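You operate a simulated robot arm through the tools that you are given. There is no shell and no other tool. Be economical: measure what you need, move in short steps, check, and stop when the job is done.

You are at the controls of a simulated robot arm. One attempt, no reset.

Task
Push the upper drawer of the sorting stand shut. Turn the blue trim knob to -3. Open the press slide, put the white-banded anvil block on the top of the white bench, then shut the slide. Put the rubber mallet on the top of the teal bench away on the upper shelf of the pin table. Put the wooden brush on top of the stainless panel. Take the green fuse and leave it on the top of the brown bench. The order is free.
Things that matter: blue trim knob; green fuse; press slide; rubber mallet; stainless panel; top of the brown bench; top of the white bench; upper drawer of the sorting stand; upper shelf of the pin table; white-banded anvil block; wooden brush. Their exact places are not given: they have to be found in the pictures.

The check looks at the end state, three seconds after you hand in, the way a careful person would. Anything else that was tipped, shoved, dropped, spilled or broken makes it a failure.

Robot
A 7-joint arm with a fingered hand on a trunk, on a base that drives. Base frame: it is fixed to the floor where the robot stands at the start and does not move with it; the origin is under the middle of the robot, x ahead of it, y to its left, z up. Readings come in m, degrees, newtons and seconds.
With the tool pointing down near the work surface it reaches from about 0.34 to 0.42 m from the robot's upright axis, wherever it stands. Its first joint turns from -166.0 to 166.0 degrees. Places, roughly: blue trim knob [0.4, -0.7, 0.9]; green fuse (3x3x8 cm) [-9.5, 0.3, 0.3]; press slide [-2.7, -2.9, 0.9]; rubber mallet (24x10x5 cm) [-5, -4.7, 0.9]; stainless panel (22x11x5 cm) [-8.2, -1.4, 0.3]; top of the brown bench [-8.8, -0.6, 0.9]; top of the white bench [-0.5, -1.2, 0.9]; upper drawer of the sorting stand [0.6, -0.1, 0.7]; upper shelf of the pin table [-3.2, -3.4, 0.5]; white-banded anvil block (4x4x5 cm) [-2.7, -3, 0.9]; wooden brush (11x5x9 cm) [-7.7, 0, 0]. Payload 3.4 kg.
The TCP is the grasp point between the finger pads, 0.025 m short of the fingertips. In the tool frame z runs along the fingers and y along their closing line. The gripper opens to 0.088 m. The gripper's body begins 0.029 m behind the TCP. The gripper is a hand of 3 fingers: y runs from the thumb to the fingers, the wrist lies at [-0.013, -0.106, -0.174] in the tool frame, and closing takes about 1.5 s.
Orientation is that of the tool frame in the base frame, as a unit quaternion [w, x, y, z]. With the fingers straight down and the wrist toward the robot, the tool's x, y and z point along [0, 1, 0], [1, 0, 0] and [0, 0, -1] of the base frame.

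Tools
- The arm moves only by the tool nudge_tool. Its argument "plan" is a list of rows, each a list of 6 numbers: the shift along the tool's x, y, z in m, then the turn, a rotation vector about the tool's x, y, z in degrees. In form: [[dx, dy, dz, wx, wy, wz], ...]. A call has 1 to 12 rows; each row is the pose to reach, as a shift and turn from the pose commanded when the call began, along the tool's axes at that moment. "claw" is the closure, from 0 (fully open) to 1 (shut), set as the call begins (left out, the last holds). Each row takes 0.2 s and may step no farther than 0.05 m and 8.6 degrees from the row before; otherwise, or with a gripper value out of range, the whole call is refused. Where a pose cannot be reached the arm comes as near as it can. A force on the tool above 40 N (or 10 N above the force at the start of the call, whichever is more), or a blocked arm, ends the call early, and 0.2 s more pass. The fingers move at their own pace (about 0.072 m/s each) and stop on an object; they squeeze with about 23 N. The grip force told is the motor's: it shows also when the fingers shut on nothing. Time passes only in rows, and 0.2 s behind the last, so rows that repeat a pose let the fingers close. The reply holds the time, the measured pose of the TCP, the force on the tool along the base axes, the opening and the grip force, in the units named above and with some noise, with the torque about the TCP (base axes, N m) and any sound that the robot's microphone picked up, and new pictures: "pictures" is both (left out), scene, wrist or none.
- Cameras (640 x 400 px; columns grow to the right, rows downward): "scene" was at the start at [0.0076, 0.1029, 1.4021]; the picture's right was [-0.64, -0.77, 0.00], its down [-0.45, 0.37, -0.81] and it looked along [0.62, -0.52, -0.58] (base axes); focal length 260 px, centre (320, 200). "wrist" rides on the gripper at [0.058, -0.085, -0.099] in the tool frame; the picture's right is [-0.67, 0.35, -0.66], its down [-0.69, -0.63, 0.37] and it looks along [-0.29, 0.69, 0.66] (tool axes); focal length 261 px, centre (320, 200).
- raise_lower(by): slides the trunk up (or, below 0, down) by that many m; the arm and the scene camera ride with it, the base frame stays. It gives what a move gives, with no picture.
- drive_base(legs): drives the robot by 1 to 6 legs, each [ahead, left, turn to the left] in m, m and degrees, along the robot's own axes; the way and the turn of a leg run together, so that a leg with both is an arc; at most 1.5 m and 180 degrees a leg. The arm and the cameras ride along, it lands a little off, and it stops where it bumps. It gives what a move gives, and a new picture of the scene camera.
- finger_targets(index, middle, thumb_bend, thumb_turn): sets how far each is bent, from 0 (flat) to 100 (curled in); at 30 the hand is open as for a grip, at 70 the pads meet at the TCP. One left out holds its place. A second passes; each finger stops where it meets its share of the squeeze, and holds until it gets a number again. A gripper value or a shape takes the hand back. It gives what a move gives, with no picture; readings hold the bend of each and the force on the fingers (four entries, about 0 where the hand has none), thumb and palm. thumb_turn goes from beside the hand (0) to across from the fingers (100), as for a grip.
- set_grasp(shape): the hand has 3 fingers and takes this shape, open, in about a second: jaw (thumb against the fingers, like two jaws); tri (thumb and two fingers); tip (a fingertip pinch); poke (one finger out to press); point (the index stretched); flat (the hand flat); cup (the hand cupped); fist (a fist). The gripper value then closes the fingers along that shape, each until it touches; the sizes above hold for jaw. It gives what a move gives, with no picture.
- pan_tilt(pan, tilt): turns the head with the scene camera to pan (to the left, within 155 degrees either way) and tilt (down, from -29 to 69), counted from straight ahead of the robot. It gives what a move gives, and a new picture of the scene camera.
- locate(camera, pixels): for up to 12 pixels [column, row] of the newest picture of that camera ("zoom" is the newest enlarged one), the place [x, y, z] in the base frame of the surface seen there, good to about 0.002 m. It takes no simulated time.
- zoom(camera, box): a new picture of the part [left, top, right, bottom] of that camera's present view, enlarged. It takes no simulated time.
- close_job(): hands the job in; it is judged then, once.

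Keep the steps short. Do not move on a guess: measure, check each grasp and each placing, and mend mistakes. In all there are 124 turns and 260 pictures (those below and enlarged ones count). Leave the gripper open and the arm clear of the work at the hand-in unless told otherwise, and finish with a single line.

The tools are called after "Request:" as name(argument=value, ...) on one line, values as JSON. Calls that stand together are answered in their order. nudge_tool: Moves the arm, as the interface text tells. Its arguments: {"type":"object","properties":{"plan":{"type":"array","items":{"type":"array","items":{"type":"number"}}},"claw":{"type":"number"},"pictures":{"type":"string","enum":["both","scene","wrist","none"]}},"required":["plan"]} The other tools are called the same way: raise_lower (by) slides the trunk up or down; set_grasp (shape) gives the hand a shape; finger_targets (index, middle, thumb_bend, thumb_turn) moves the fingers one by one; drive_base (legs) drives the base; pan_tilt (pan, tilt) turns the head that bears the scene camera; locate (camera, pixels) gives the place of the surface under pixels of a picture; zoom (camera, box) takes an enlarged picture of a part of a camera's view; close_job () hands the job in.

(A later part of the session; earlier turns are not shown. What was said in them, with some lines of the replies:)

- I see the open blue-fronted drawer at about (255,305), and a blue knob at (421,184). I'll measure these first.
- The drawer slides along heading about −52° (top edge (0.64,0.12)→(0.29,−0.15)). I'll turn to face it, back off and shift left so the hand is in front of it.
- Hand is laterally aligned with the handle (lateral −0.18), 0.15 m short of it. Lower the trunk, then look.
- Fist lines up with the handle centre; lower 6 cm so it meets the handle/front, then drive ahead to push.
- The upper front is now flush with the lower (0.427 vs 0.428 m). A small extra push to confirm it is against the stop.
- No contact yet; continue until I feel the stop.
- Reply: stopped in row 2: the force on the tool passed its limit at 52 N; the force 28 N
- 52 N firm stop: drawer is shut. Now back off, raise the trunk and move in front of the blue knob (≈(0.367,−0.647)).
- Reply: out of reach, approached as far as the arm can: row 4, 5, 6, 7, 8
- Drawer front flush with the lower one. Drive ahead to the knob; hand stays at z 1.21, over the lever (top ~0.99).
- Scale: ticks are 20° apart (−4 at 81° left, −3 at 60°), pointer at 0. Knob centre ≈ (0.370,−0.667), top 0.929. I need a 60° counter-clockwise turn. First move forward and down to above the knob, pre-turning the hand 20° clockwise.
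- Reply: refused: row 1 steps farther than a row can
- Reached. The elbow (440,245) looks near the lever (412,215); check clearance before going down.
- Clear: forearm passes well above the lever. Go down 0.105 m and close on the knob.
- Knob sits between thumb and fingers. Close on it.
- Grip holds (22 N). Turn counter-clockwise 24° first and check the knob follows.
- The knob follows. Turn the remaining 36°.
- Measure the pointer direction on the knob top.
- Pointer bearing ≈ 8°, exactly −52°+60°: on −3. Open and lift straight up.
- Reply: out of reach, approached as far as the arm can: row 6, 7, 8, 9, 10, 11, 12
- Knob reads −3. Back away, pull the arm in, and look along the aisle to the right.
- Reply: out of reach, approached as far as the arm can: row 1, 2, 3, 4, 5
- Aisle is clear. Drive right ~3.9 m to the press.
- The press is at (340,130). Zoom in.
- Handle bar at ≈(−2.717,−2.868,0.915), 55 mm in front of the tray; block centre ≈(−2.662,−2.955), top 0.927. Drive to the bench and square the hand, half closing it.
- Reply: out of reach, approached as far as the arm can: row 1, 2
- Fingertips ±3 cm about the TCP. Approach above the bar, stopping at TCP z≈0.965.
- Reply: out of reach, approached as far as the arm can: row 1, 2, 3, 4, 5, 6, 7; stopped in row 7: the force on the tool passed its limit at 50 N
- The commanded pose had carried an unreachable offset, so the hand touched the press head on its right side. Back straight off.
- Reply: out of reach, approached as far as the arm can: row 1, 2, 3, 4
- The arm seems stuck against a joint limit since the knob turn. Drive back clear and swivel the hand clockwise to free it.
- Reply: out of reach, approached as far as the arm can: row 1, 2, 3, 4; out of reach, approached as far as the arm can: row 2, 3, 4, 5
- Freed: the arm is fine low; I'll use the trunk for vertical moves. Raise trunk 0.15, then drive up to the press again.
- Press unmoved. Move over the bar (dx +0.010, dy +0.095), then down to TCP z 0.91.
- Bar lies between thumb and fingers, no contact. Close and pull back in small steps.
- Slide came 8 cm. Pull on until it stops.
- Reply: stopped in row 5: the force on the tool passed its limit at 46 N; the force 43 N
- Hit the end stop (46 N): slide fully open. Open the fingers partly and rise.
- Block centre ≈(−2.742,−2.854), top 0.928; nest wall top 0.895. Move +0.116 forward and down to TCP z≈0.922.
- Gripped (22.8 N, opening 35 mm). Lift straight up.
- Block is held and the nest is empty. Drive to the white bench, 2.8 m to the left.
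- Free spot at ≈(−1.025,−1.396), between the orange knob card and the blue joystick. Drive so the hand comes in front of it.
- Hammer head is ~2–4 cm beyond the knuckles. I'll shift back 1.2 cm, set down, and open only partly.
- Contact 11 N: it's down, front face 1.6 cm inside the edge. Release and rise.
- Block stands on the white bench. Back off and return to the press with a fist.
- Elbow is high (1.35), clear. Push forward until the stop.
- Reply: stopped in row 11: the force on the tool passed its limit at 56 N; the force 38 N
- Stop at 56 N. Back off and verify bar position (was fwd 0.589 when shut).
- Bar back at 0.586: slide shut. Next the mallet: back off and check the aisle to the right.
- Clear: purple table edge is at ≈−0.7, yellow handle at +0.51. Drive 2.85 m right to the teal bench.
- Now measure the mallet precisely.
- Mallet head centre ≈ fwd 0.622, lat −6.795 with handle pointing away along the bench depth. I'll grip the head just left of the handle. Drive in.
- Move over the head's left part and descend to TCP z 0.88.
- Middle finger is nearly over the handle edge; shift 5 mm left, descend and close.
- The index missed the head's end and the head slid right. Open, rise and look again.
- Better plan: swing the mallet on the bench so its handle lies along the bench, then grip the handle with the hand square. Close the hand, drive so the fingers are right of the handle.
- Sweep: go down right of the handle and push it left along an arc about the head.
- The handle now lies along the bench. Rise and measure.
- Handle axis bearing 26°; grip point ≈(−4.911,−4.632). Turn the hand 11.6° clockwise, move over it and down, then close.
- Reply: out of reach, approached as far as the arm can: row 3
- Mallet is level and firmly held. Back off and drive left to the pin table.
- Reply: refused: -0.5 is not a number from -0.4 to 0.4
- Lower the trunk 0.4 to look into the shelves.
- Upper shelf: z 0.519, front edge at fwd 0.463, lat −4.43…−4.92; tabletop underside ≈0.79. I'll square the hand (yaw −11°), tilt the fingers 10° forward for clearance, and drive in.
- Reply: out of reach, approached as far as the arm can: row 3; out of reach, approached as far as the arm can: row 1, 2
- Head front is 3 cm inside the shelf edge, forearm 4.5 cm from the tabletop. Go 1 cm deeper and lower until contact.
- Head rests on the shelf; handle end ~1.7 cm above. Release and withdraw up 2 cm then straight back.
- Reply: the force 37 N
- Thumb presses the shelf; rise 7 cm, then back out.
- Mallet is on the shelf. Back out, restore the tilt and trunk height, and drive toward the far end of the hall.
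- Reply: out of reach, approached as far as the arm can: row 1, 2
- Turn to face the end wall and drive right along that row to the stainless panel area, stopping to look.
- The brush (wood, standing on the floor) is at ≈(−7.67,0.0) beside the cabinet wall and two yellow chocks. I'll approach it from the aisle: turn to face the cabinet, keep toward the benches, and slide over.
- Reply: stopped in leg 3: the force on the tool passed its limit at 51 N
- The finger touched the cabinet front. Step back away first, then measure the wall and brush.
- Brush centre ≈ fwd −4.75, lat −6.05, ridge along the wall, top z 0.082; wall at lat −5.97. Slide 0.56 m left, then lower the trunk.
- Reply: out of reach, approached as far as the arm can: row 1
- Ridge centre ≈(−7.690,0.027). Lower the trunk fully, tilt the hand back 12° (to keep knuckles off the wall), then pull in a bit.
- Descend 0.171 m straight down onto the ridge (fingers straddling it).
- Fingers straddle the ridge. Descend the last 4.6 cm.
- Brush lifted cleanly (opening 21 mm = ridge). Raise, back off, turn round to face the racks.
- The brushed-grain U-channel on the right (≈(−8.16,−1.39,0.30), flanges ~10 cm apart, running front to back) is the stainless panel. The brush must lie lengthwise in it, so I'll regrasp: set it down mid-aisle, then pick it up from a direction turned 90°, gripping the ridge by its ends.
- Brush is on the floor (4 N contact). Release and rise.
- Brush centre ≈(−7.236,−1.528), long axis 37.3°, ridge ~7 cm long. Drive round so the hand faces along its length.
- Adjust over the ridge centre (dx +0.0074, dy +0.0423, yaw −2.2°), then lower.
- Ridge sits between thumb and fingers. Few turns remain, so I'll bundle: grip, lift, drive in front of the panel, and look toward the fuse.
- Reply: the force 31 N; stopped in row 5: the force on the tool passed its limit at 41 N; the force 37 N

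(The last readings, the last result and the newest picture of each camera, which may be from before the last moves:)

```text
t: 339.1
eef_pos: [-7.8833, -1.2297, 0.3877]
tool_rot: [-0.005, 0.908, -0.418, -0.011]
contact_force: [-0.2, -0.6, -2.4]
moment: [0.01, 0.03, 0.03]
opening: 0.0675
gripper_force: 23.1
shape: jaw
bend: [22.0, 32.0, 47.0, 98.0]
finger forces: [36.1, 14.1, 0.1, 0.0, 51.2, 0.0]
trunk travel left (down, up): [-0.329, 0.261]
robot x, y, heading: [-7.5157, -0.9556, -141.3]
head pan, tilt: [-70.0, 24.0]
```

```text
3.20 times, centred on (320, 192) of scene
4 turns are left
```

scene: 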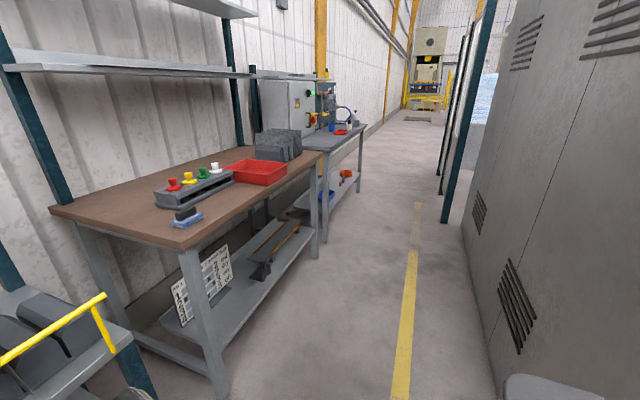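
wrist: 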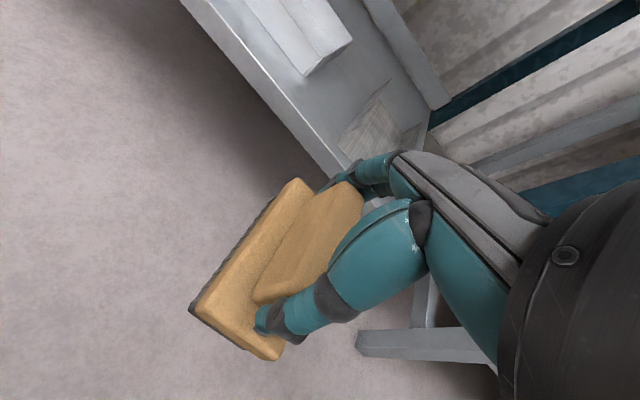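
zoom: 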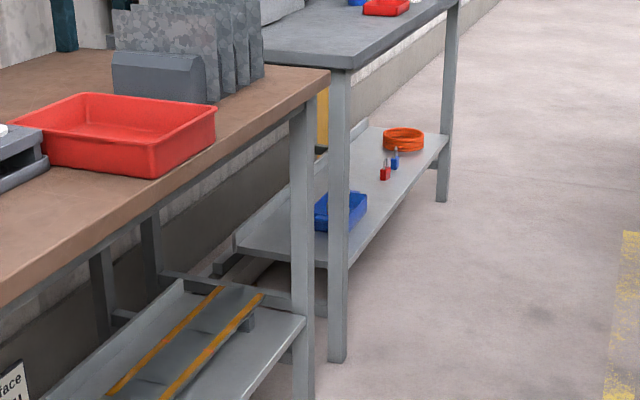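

Brush is held. Now, bundled: measure the brown bench, align with the channel, drive in, set the brush down, release, withdraw, and go look at the fuse shelf.

Request:
locate(camera="scene", pixels=[[190, 240], [225, 208], [255, 195], [285, 178], [318, 155], [130, 215], [60, 210], [185, 218], [240, 182], [285, 182]])

Request:
nudge_tool(plan=[[-0.024, -0.001, 0, 0, 0, 1.2], [-0.048, -0.002, 0, 0, 0, 2.5], [-0.048, -0.002, 0, 0, 0, 2.5]], pictures="none")

Request:
drive_base(legs=[[0.16, 0, 0]])

Request:
nudge_tool(plan=[[0, 0.03, 0, 0, 0, 0], [0, 0.06, 0, 0, 0, 0], [0, 0.09, 0, 0, 0, 0], [0, 0.122, 0, 0, 0, 0], [0, 0.122, 0.008, 0, 0, 0], [0, 0.122, 0.013, 0, 0, 0], [0, 0.122, 0.017, 0, 0, 0]], pictures="wrist")

Request:
nudge_tool(plan=[[0, 0, 0, 0, 0, 0], [0, 0, 0, 0, 0, 0], [0, 0, 0, 0, 0, 0], [0, 0, 0, 0, 0, 0], [0, 0, -0.02, 0, 0, 0], [0, 0, -0.04, 0, 0, 0], [0, 0, -0.055, 0, 0, 0], [0, -0.04, -0.055, 0, 0, 0], [0, -0.08, -0.055, 0, 0, 0], [0, -0.12, -0.055, 0, 0, 0]], claw=0, pictures="wrist")

Request:
drive_base(legs=[[-0.22, 0, 0], [0, -1.07, 0], [0, -1.07, 0]])

Request:
pan_tilt(pan=0, tilt=42)

Request:
zoom(camera="scene", box=[120, 100, 520, 350])

```text
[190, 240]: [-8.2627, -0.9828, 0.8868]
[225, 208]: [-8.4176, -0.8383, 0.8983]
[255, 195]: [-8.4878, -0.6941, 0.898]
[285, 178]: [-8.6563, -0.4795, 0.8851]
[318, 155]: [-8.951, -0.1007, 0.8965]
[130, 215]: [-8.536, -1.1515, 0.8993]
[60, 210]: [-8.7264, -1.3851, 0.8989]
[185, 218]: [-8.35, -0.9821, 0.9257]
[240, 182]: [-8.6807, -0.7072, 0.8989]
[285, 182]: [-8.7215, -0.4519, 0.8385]
```

```text
t: 339.9
eef_pos: [-7.9131, -1.1909, 0.3904]
tool_rot: [-0.004, 0.899, -0.438, -0.012]
contact_force: [-0.3, 0.6, -1.5]
moment: [-0.01, 0.0, -0.01]
opening: 0.0675
gripper_force: 23.5
shape: jaw
bend: [22.0, 32.0, 47.0, 98.0]
finger forces: [35.8, 14.2, 0.0, 0.1, 51.1, 0.1]
trunk travel left (down, up): [-0.329, 0.261]
robot x, y, heading: [-7.5149, -0.9546, -141.1]
head pan, tilt: [-70.0, 24.0]
```

```text
t: 341.3
eef_pos: [-8.0412, -1.2913, 0.3901]
tool_rot: [-0.004, 0.898, -0.44, -0.011]
contact_force: [0.5, 0.0, -1.3]
moment: [-0.02, 0.02, -0.01]
opening: 0.0679
gripper_force: 23.1
shape: jaw
bend: [22.0, 32.0, 47.0, 98.0]
finger forces: [35.8, 14.1, 0.0, 0.0, 51.0, 0.0]
trunk travel left (down, up): [-0.329, 0.261]
robot x, y, heading: [-7.6443, -1.0545, -141.4]
head pan, tilt: [-70.0, 24.0]
```

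scene: 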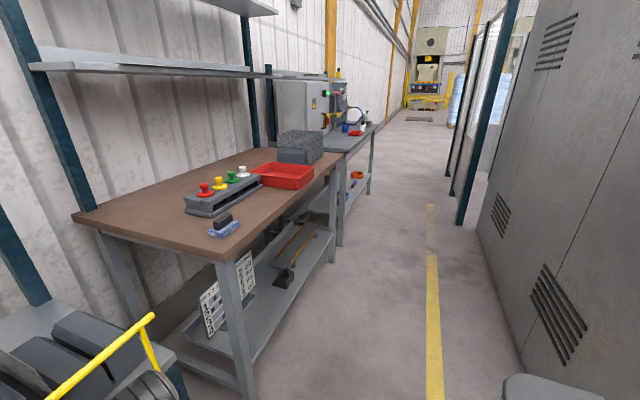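

```text
t: 342.9
eef_pos: [-8.1367, -1.3663, 0.3737]
tool_rot: [-0.005, 0.898, -0.441, -0.01]
contact_force: [-0.6, 0.0, -0.9]
moment: [-0.05, 0.01, 0.03]
opening: 0.0677
gripper_force: 23.2
shape: jaw
bend: [22.0, 32.0, 48.0, 98.0]
finger forces: [34.9, 13.9, 0.0, 0.0, 49.8, 0.1]
trunk travel left (down, up): [-0.329, 0.261]
robot x, y, heading: [-7.643, -1.0555, -141.1]
head pan, tilt: [-70.0, 24.0]
```

wrist: 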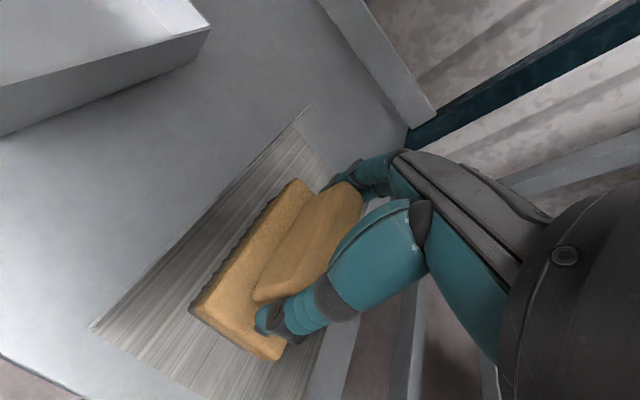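

```text
t: 345.1
eef_pos: [-8.0416, -1.2925, 0.4284]
tool_rot: [-0.004, 0.898, -0.441, -0.012]
contact_force: [0.0, -0.2, -0.7]
moment: [0.0, 0.0, 0.0]
opening: 0.0878
gripper_force: 0.0
shape: jaw
bend: [30.0, 30.0, 30.0, 97.0]
finger forces: [0.1, 0.0, 0.0, 0.1, 0.0, 0.1]
trunk travel left (down, up): [-0.329, 0.261]
robot x, y, heading: [-7.6417, -1.0554, -141.3]
head pan, tilt: [-70.0, 24.0]
```

wrist: 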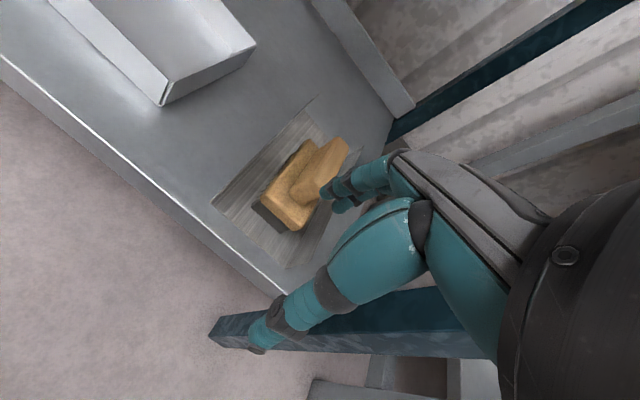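

```text
t: 357.2
eef_pos: [-9.2226, 0.5388, 0.4272]
tool_rot: [-0.005, 0.901, -0.434, -0.011]
contact_force: [-0.6, 0.1, 0.1]
moment: [-0.02, 0.02, 0.01]
opening: 0.0878
gripper_force: 0.1
shape: jaw
bend: [30.0, 30.0, 30.0, 97.0]
finger forces: [0.1, 0.0, 0.1, 0.0, 0.1, 0.0]
trunk travel left (down, up): [-0.329, 0.261]
robot x, y, heading: [-8.8288, 0.7825, -140.8]
head pan, tilt: [-70.0, 24.0]
```

scene: 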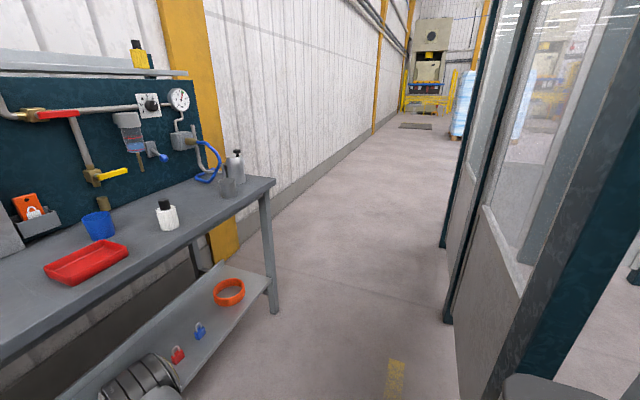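

```text
t: 358.6
eef_pos: [-9.2221, 0.5396, 0.427]
tool_rot: [-0.004, 0.901, -0.434, -0.01]
contact_force: [0.3, -0.3, -0.2]
moment: [-0.01, 0.0, -0.02]
opening: 0.0879
gripper_force: 0.0
shape: jaw
bend: [30.0, 30.0, 30.0, 97.0]
finger forces: [0.0, 0.1, 0.0, 0.1, 0.1, 0.0]
trunk travel left (down, up): [-0.329, 0.261]
robot x, y, heading: [-8.8218, 0.7791, -140.6]
head pan, tilt: [0.0, 42.0]
```

scene: 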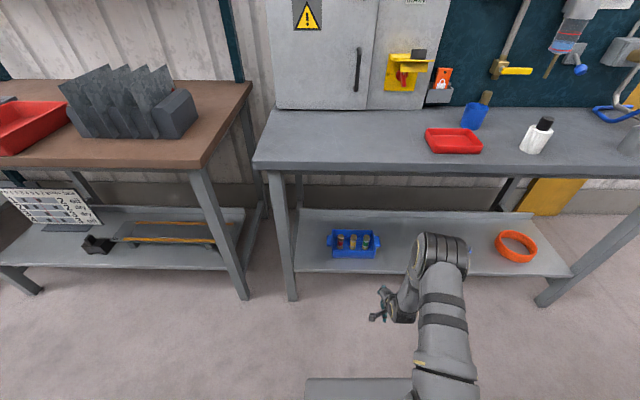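

```text
1.60 times, centred on (320, 225) of scene
3 turns are left
```

zoom: 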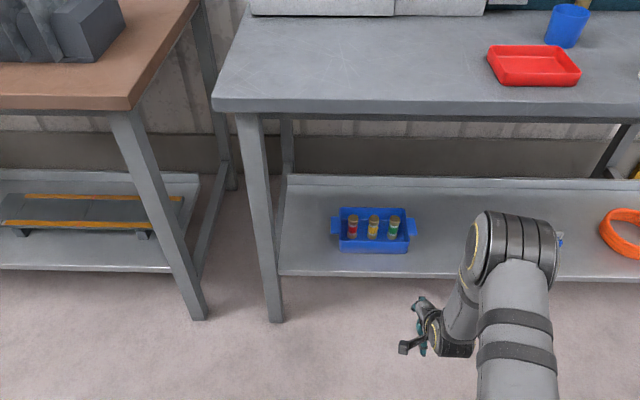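

Brush lies in the channel. The green fuse stands rightmost in the blue bin (zoom (394,228)). Measure it, then move the hand in front of it.

Request:
locate(camera="zoom", pixels=[[394, 217], [394, 230], [389, 224], [399, 224], [394, 236], [373, 218], [352, 218], [373, 245], [408, 222], [373, 209], [393, 214], [440, 275]])

Request:
zoom(camera="scene", box=[320, 220, 390, 265])

Request:
locate(camera="zoom", pixels=[[420, 140], [420, 160], [420, 180], [420, 200], [420, 220], [405, 180], [435, 180], [395, 180], [445, 180], [300, 180], [180, 180], [320, 260]])

Request:
drive_base(legs=[[0.12, 0, -1.2]])

Request:
nudge_tool(plan=[[0, 0, 0, 0, 0, 0]], claw=0.2, pictures="both")

```text
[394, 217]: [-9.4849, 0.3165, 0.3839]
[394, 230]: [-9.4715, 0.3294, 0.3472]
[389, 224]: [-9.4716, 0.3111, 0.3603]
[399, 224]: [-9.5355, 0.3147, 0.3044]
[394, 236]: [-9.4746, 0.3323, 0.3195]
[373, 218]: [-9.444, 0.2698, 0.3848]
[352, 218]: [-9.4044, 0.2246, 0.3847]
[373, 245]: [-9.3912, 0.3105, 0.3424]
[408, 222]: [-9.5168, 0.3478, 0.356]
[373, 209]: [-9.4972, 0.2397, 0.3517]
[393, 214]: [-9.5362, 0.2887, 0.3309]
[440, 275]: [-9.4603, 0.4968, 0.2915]
```

```text
8.89 times, centred on (355, 242) of scene
```

zoom: 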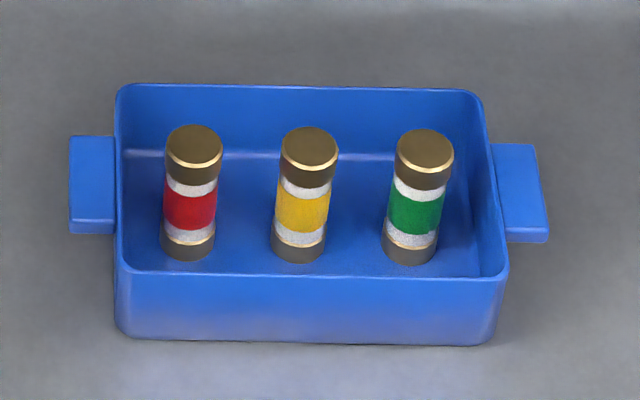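

```text
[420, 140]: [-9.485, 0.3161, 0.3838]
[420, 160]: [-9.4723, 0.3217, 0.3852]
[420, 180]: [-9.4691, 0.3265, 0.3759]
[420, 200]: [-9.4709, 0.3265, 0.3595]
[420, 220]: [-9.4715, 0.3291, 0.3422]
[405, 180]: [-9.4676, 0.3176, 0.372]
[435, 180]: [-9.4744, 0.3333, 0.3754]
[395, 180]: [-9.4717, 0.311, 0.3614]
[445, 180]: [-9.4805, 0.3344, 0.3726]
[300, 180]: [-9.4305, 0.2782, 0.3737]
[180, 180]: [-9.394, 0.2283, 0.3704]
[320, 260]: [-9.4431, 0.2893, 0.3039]
```

```text
t: 359.9
eef_pos: [-9.3235, 0.4715, 0.4281]
tool_rot: [-0.004, 0.896, -0.443, -0.011]
contact_force: [0.3, 0.3, 1.0]
moment: [0.0, -0.02, 0.02]
opening: 0.0877
gripper_force: 0.0
shape: jaw
bend: [30.0, 30.0, 30.0, 97.0]
finger forces: [0.0, 0.1, 0.1, 0.0, 0.0, 0.1]
trunk travel left (down, up): [-0.329, 0.261]
robot x, y, heading: [-8.9247, 0.7045, -141.6]
head pan, tilt: [0.0, 42.0]
```

scene: 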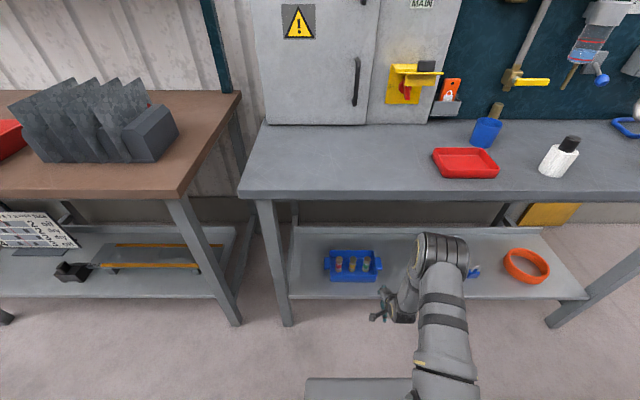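

```text
t: 360.3
eef_pos: [-9.3223, 0.4709, 0.428]
tool_rot: [-0.005, 0.896, -0.443, -0.011]
contact_force: [0.6, -0.3, 0.8]
moment: [0.01, 0.0, -0.03]
opening: 0.0711
gripper_force: 0.0
shape: jaw
bend: [27.0, 34.0, 49.0, 99.0]
finger forces: [0.0, 0.0, 0.0, 0.0, 0.0, 0.0]
trunk travel left (down, up): [-0.329, 0.261]
robot x, y, heading: [-8.9213, 0.7063, -141.7]
head pan, tilt: [0.0, 42.0]
2 turns are left
```

scene: 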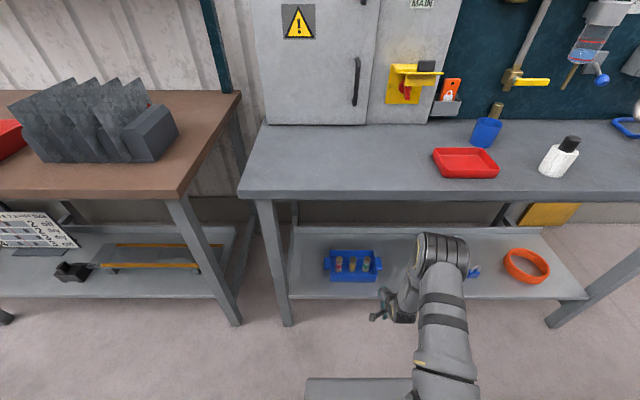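
wrist: 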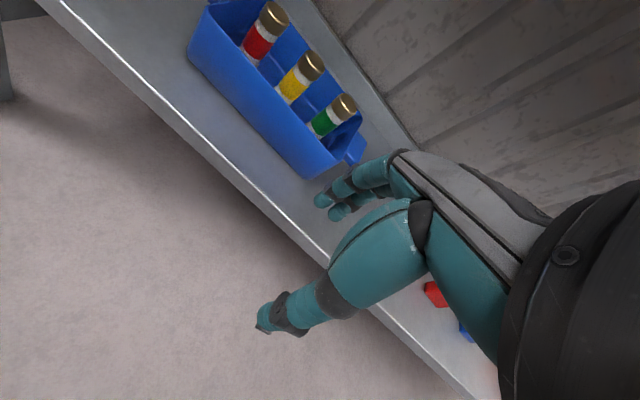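

Green fuse centre ≈(−9.481,0.319), top 0.385. Bundled: lower trunk/raise arm, move in, grip, lift, back out, raise, and drive to the brown bench.

Request:
locate(camera="scene", pixels=[[150, 182], [120, 182], [100, 178], [165, 185], [60, 168], [125, 165], [30, 175], [180, 190], [175, 152], [140, 172]])

Request:
raise_lower(by=-0.31)

Request:
nudge_tool(plan=[[0.01, -0.02, -0.04, 0, 0, 0], [0.021, -0.02, -0.08, 0, 0, 0], [0.021, -0.02, -0.12, 0, 0, 0], [0.021, -0.02, -0.16, 0, 0, 0], [0.021, -0.02, -0.2, 0, 0, 0], [0.021, -0.02, -0.24, 0, 0, 0], [0.021, -0.02, -0.28, 0, 0, 0], [0.021, -0.02, -0.315, 0, 0, 0]], claw=0.25, pictures="none")

Request:
drive_base(legs=[[0.1, 0, 0]])

Request:
nudge_tool(plan=[[0, 0.035, 0, 0, 0, 0], [0, 0.07, 0, 0, 0, 0], [0, 0.105, 0, 0, 0, 0], [0, 0.138, 0, 0, 0, 0], [0, 0.138, 0.02, 0, 0, 0], [0, 0.138, 0.042, 0, 0, 0], [0, 0.138, 0.062, 0, 0, 0]], pictures="wrist")

Request:
nudge_tool(plan=[[0, 0, 0, 0, 0, 0], [0, 0, 0, 0, 0, 0], [0, 0, 0, 0, 0, 0], [0, 0, 0, 0, 0, 0], [0, 0, 0, 0, 0, 0], [0, 0, 0, 0, 0, 0], [0, 0, -0.03, 0, 0, 0], [0, 0, -0.06, 0, 0, 0], [0, 0, -0.085, 0, 0, 0]], claw=1, pictures="wrist")

Request:
nudge_tool(plan=[[0, -0.04, 0, 0, 0, 0], [0, -0.08, 0, 0, 0, 0], [0, -0.12, 0, 0, 0, 0], [0, -0.16, 0, 0, 0, 0], [0, -0.18, 0, 0, 0, 0]], pictures="wrist")

Request:
drive_base(legs=[[-0.1, 0, 0]])

Request:
raise_lower(by=0.4)

Request:
raise_lower(by=0.17)

Request:
drive_base(legs=[[0, 0.85, 0]])

Request:
nudge_tool(plan=[[0, 0, 0, 0, 0, 0]], pictures="both")

```text
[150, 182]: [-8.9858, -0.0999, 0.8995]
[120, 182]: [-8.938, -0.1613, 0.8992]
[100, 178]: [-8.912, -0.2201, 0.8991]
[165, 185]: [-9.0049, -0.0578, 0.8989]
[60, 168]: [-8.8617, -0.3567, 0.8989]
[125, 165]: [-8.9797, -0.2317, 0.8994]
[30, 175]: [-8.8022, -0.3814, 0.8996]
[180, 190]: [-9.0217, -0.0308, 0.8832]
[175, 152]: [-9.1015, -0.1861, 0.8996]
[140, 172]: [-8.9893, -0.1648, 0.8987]
```

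```text
t: 363.3
eef_pos: [-9.3223, 0.4701, 0.1183]
tool_rot: [-0.004, 0.897, -0.443, -0.01]
contact_force: [0.4, -0.4, -0.1]
moment: [0.0, 0.0, 0.02]
opening: 0.0707
gripper_force: 0.1
shape: jaw
bend: [27.0, 34.0, 49.0, 99.0]
finger forces: [0.0, 0.0, 0.0, 0.0, 0.0, 0.0]
trunk travel left (down, up): [-0.019, 0.571]
robot x, y, heading: [-8.9199, 0.7055, -141.9]
head pan, tilt: [0.0, 42.0]
```

```text
t: 365.1
eef_pos: [-9.2889, 0.4623, 0.4288]
tool_rot: [-0.006, 0.898, -0.44, -0.011]
contact_force: [-1.3, 1.9, 0.6]
moment: [-0.18, -0.12, 0.03]
opening: 0.0662
gripper_force: 0.0
shape: jaw
bend: [27.0, 35.0, 54.0, 99.0]
finger forces: [0.0, 0.0, 0.0, 0.0, 0.1, 0.1]
trunk travel left (down, up): [-0.019, 0.571]
robot x, y, heading: [-8.9194, 0.7066, -141.4]
head pan, tilt: [0.0, 42.0]
```

```text
t: 366.3
eef_pos: [-9.3689, 0.4014, 0.4291]
tool_rot: [-0.004, 0.896, -0.444, -0.01]
contact_force: [0.5, -0.3, -0.2]
moment: [-0.01, -0.02, 0.03]
opening: 0.0663
gripper_force: 0.1
shape: jaw
bend: [27.0, 35.0, 54.0, 99.0]
finger forces: [0.1, 0.1, 0.1, 0.0, 0.1, 0.0]
trunk travel left (down, up): [-0.019, 0.571]
robot x, y, heading: [-8.9999, 0.6432, -141.9]
head pan, tilt: [0.0, 42.0]
```

scene: 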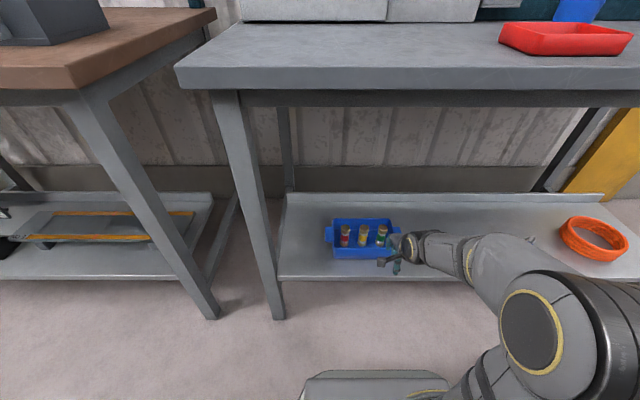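

```text
t: 367.9
eef_pos: [-9.4786, 0.3183, 0.3692]
tool_rot: [-0.004, 0.896, -0.444, -0.01]
contact_force: [-0.2, 0.7, -0.3]
moment: [-0.02, 0.0, 0.01]
opening: 0.0665
gripper_force: 0.0
shape: jaw
bend: [27.0, 35.0, 54.0, 99.0]
finger forces: [0.0, 0.1, 0.1, 0.0, 0.0, 0.1]
trunk travel left (down, up): [-0.019, 0.571]
robot x, y, heading: [-8.9996, 0.644, -142.0]
head pan, tilt: [0.0, 42.0]
```

wrist: 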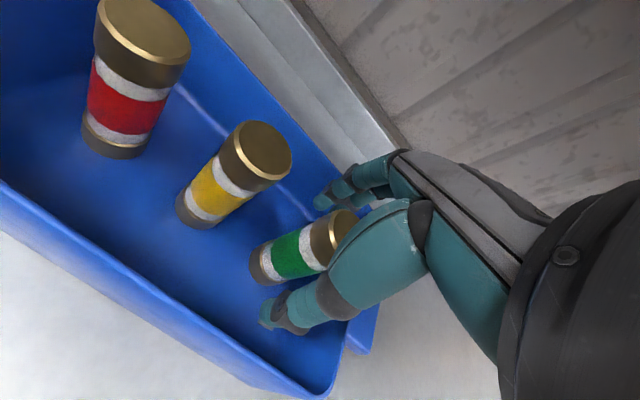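

```text
t: 369.9
eef_pos: [-9.4796, 0.3163, 0.4541]
tool_rot: [-0.004, 0.896, -0.444, -0.011]
contact_force: [0.0, -0.3, -1.0]
moment: [0.02, -0.03, 0.01]
opening: 0.0217
gripper_force: 23.3
shape: jaw
bend: [74.0, 56.0, 74.0, 100.0]
finger forces: [12.8, 7.7, 0.1, 0.0, 19.7, 0.0]
trunk travel left (down, up): [-0.019, 0.571]
robot x, y, heading: [-8.9985, 0.6439, -141.8]
head pan, tilt: [0.0, 42.0]
```

wrist: 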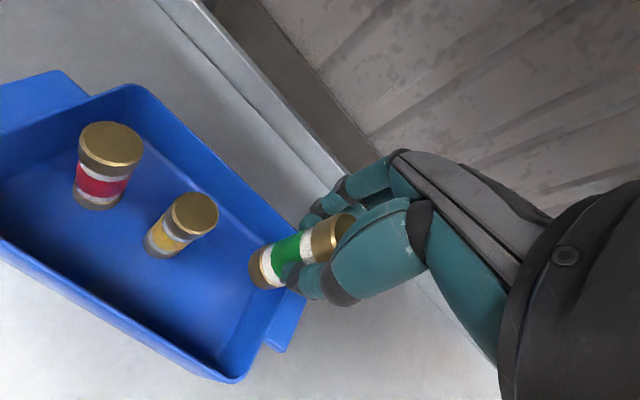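

```text
t: 371.1
eef_pos: [-9.3389, 0.4254, 0.452]
tool_rot: [-0.004, 0.896, -0.443, -0.011]
contact_force: [0.9, -0.2, -1.1]
moment: [-0.03, -0.05, 0.01]
opening: 0.0218
gripper_force: 22.7
shape: jaw
bend: [74.0, 56.0, 74.0, 100.0]
finger forces: [12.9, 7.8, 0.0, 0.0, 19.6, 0.0]
trunk travel left (down, up): [-0.019, 0.571]
robot x, y, heading: [-9.002, 0.6415, -141.9]
head pan, tilt: [0.0, 42.0]
```

wrist: 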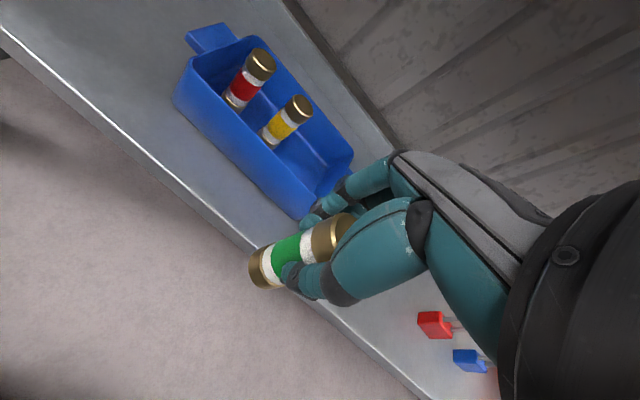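

```text
t: 372.2
eef_pos: [-9.2615, 0.4876, 0.4524]
tool_rot: [-0.004, 0.896, -0.444, -0.011]
contact_force: [0.3, -0.6, -0.8]
moment: [-0.02, 0.0, 0.02]
opening: 0.0216
gripper_force: 23.0
shape: jaw
bend: [74.0, 56.0, 74.0, 100.0]
finger forces: [12.9, 7.8, 0.0, 0.0, 19.6, 0.1]
trunk travel left (down, up): [-0.019, 0.571]
robot x, y, heading: [-8.9233, 0.7011, -141.7]
head pan, tilt: [0.0, 42.0]
```

scene: 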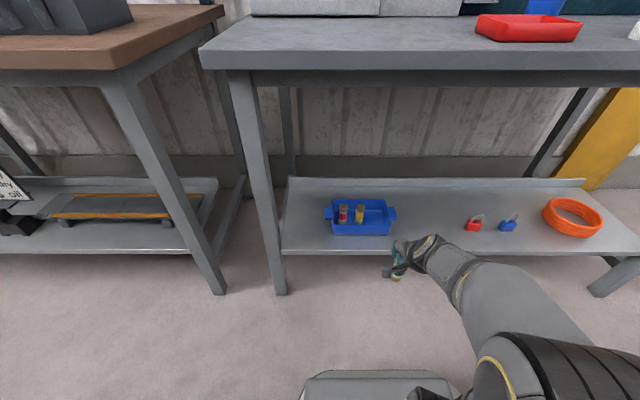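

```text
t: 376.1
eef_pos: [-9.2625, 0.4868, 0.8519]
tool_rot: [-0.005, 0.896, -0.443, -0.011]
contact_force: [0.2, -0.9, -1.2]
moment: [-0.02, -0.07, -0.01]
opening: 0.0219
gripper_force: 22.6
shape: jaw
bend: [74.0, 56.0, 75.0, 100.0]
finger forces: [12.8, 7.9, 0.0, 0.0, 19.6, 0.1]
trunk travel left (down, up): [-0.419, 0.171]
robot x, y, heading: [-8.921, 0.7046, -141.6]
head pan, tilt: [0.0, 42.0]
```

```text
t: 378.0
eef_pos: [-9.2611, 0.4871, 1.0224]
tool_rot: [-0.005, 0.896, -0.444, -0.011]
contact_force: [0.8, 0.2, -0.7]
moment: [0.02, 0.0, 0.02]
opening: 0.0218
gripper_force: 22.9
shape: jaw
bend: [74.0, 56.0, 75.0, 100.0]
finger forces: [12.8, 7.8, 0.1, 0.0, 19.6, 0.0]
trunk travel left (down, up): [-0.589, 0.001]
robot x, y, heading: [-8.9225, 0.7014, -141.7]
head pan, tilt: [0.0, 42.0]
```

```text
t: 382.5
eef_pos: [-8.7538, -0.173, 1.022]
tool_rot: [-0.004, 0.891, -0.455, -0.011]
contact_force: [1.1, -0.1, -0.5]
moment: [0.01, -0.01, 0.02]
opening: 0.0216
gripper_force: 23.0
shape: jaw
bend: [74.0, 56.0, 75.0, 100.0]
finger forces: [12.7, 7.9, 0.0, 0.0, 19.6, 0.1]
trunk travel left (down, up): [-0.589, 0.001]
robot x, y, heading: [-8.4086, 0.0354, -143.3]
head pan, tilt: [0.0, 42.0]
```

scene: 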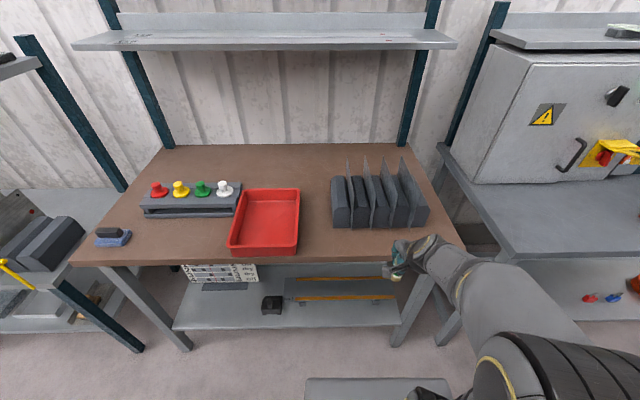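

```text
t: 382.9
eef_pos: [-8.7542, -0.1737, 1.022]
tool_rot: [-0.004, 0.89, -0.455, -0.01]
contact_force: [0.2, 0.0, 0.3]
moment: [-0.02, 0.02, -0.01]
opening: 0.0217
gripper_force: 23.1
shape: jaw
bend: [74.0, 56.0, 75.0, 100.0]
finger forces: [12.8, 7.8, 0.0, 0.0, 19.5, 0.0]
trunk travel left (down, up): [-0.589, 0.001]
robot x, y, heading: [-8.4077, 0.0371, -143.4]
head pan, tilt: [0.0, 42.0]
1 turns are left
```

scene: 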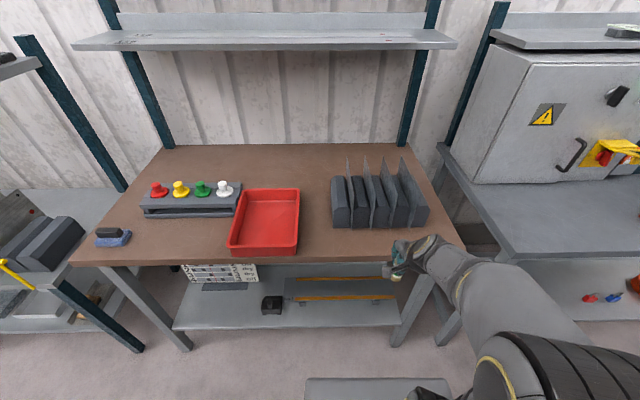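
wrist: 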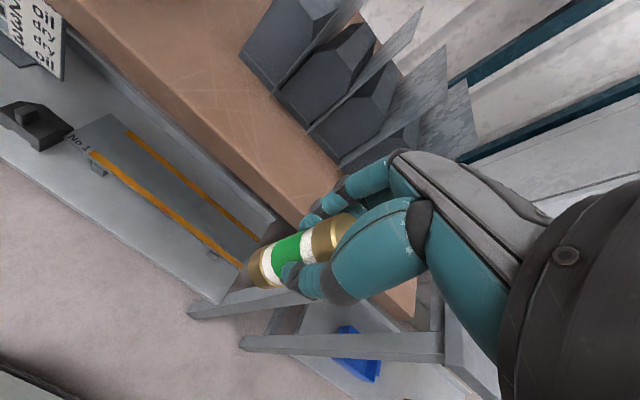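

Fuse is held over the aisle in front of the brown bench. Last turn: move it over the clear front strip, set it down, release, rise, back off, and hand in.

Request:
nudge_tool(plan=[[0.002, 0.04, 0, 0, 0, 0], [0.003, 0.08, 0, 0, 0, 0], [0.005, 0.12, 0, 0, 0, 0], [0.0055, 0.1525, 0, 0, 0, 0], [0.0055, 0.1525, 0.025, 0, 0, 0], [0.0055, 0.1525, 0.045, 0, 0, 0], [0.0055, 0.1525, 0.053, 0, 0, 0], [0.0055, 0.1525, 0.057, 0, 0, 0], [0.0055, 0.1525, 0.0592, 0, 0, 0], [0.0055, 0.1525, 0.0592, 0, 0, 0]], pictures="none")

Request:
nudge_tool(plan=[[0, 0, 0, 0, 0, 0], [0, 0, 0, 0, 0, 0], [0, 0, 0, 0, 0, 0], [0, 0, 0, 0, 0, 0], [0, 0, 0, 0, 0, 0], [0, 0, -0.03, 0, 0, 0], [0, 0, -0.06, 0, 0, 0], [0, 0, -0.09, 0, 0, 0], [0, -0.04, -0.09, 0, 0, 0], [0, -0.08, -0.09, 0, 0, 0], [0, -0.12, -0.09, 0, 0, 0]], claw=0.3, pictures="wrist")

Request:
drive_base(legs=[[-0.15, 0, 0]])

Request:
nudge_tool(plan=[[0, 0, 0, 0, 0, 0], [0, 0, 0, 0, 0, 0]], claw=0, pictures="none")

Request:
close_job()

```text
t: 385.1
eef_pos: [-8.8757, -0.2655, 0.9653]
tool_rot: [-0.004, 0.89, -0.455, -0.011]
contact_force: [0.5, 0.6, 1.2]
moment: [-0.03, 0.03, -0.02]
opening: 0.0218
gripper_force: 22.9
shape: jaw
bend: [74.0, 56.0, 75.0, 100.0]
finger forces: [13.1, 8.1, 0.1, 0.1, 19.9, 0.0]
trunk travel left (down, up): [-0.589, 0.001]
robot x, y, heading: [-8.4131, 0.0323, -143.3]
head pan, tilt: [0.0, 42.0]
```

```text
t: 387.5
eef_pos: [-8.775, -0.1959, 1.0539]
tool_rot: [-0.005, 0.89, -0.455, -0.01]
contact_force: [-0.3, -0.4, 0.5]
moment: [-0.02, 0.0, 0.01]
opening: 0.0614
gripper_force: 0.1
shape: jaw
bend: [27.0, 37.0, 58.0, 99.0]
finger forces: [0.0, 0.1, 0.0, 0.0, 0.1, 0.0]
trunk travel left (down, up): [-0.589, 0.001]
robot x, y, heading: [-8.4085, 0.0347, -143.1]
head pan, tilt: [0.0, 42.0]
```

wrist: 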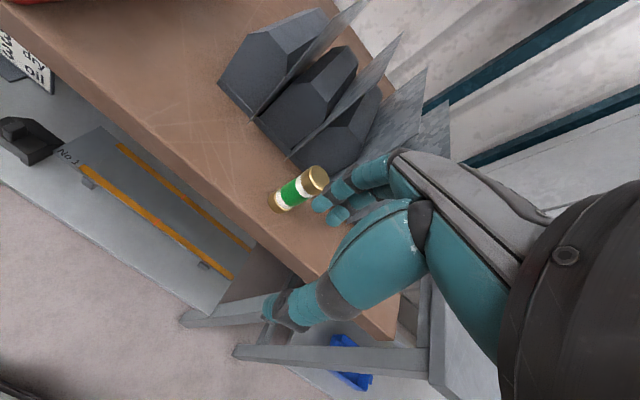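

```text
t: 388.8
eef_pos: [-8.6557, -0.1057, 1.055]
tool_rot: [-0.004, 0.89, -0.456, -0.011]
contact_force: [0.9, -0.4, 0.5]
moment: [-0.03, -0.02, -0.02]
opening: 0.0613
gripper_force: 0.2
shape: jaw
bend: [27.0, 37.0, 58.0, 99.0]
finger forces: [0.1, 0.0, 0.0, 0.1, 0.1, 0.1]
trunk travel left (down, up): [-0.589, 0.001]
robot x, y, heading: [-8.2889, 0.1243, -143.4]
head pan, tilt: [0.0, 42.0]
```

scene: 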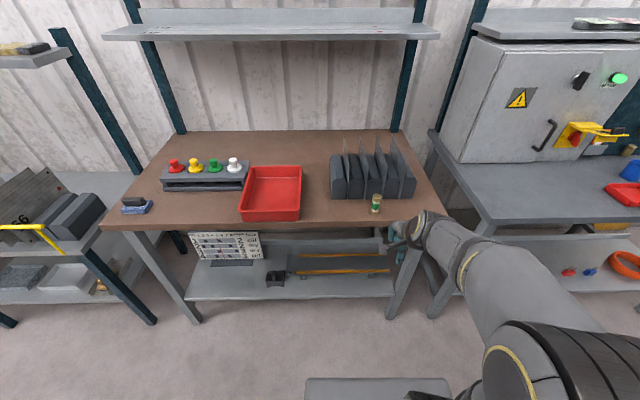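

```text
t: 389.4
eef_pos: [-8.6568, -0.1066, 1.0543]
tool_rot: [-0.004, 0.89, -0.456, -0.01]
contact_force: [-0.3, 0.3, 0.1]
moment: [0.0, -0.02, 0.01]
opening: 0.0873
gripper_force: 0.0
shape: jaw
bend: [30.0, 30.0, 30.0, 98.0]
finger forces: [0.0, 0.0, 0.1, 0.0, 0.0, 0.0]
trunk travel left (down, up): [-0.589, 0.001]
robot x, y, heading: [-8.2873, 0.1269, -143.2]
head pan, tilt: [0.0, 42.0]
```

```text
The job is handed in.
```

All six jobs are done and handed in, with the gripper open and the arm clear; the hand bumped the press head and the cabinet once each (about 50 N), and I saw no shift or damage.
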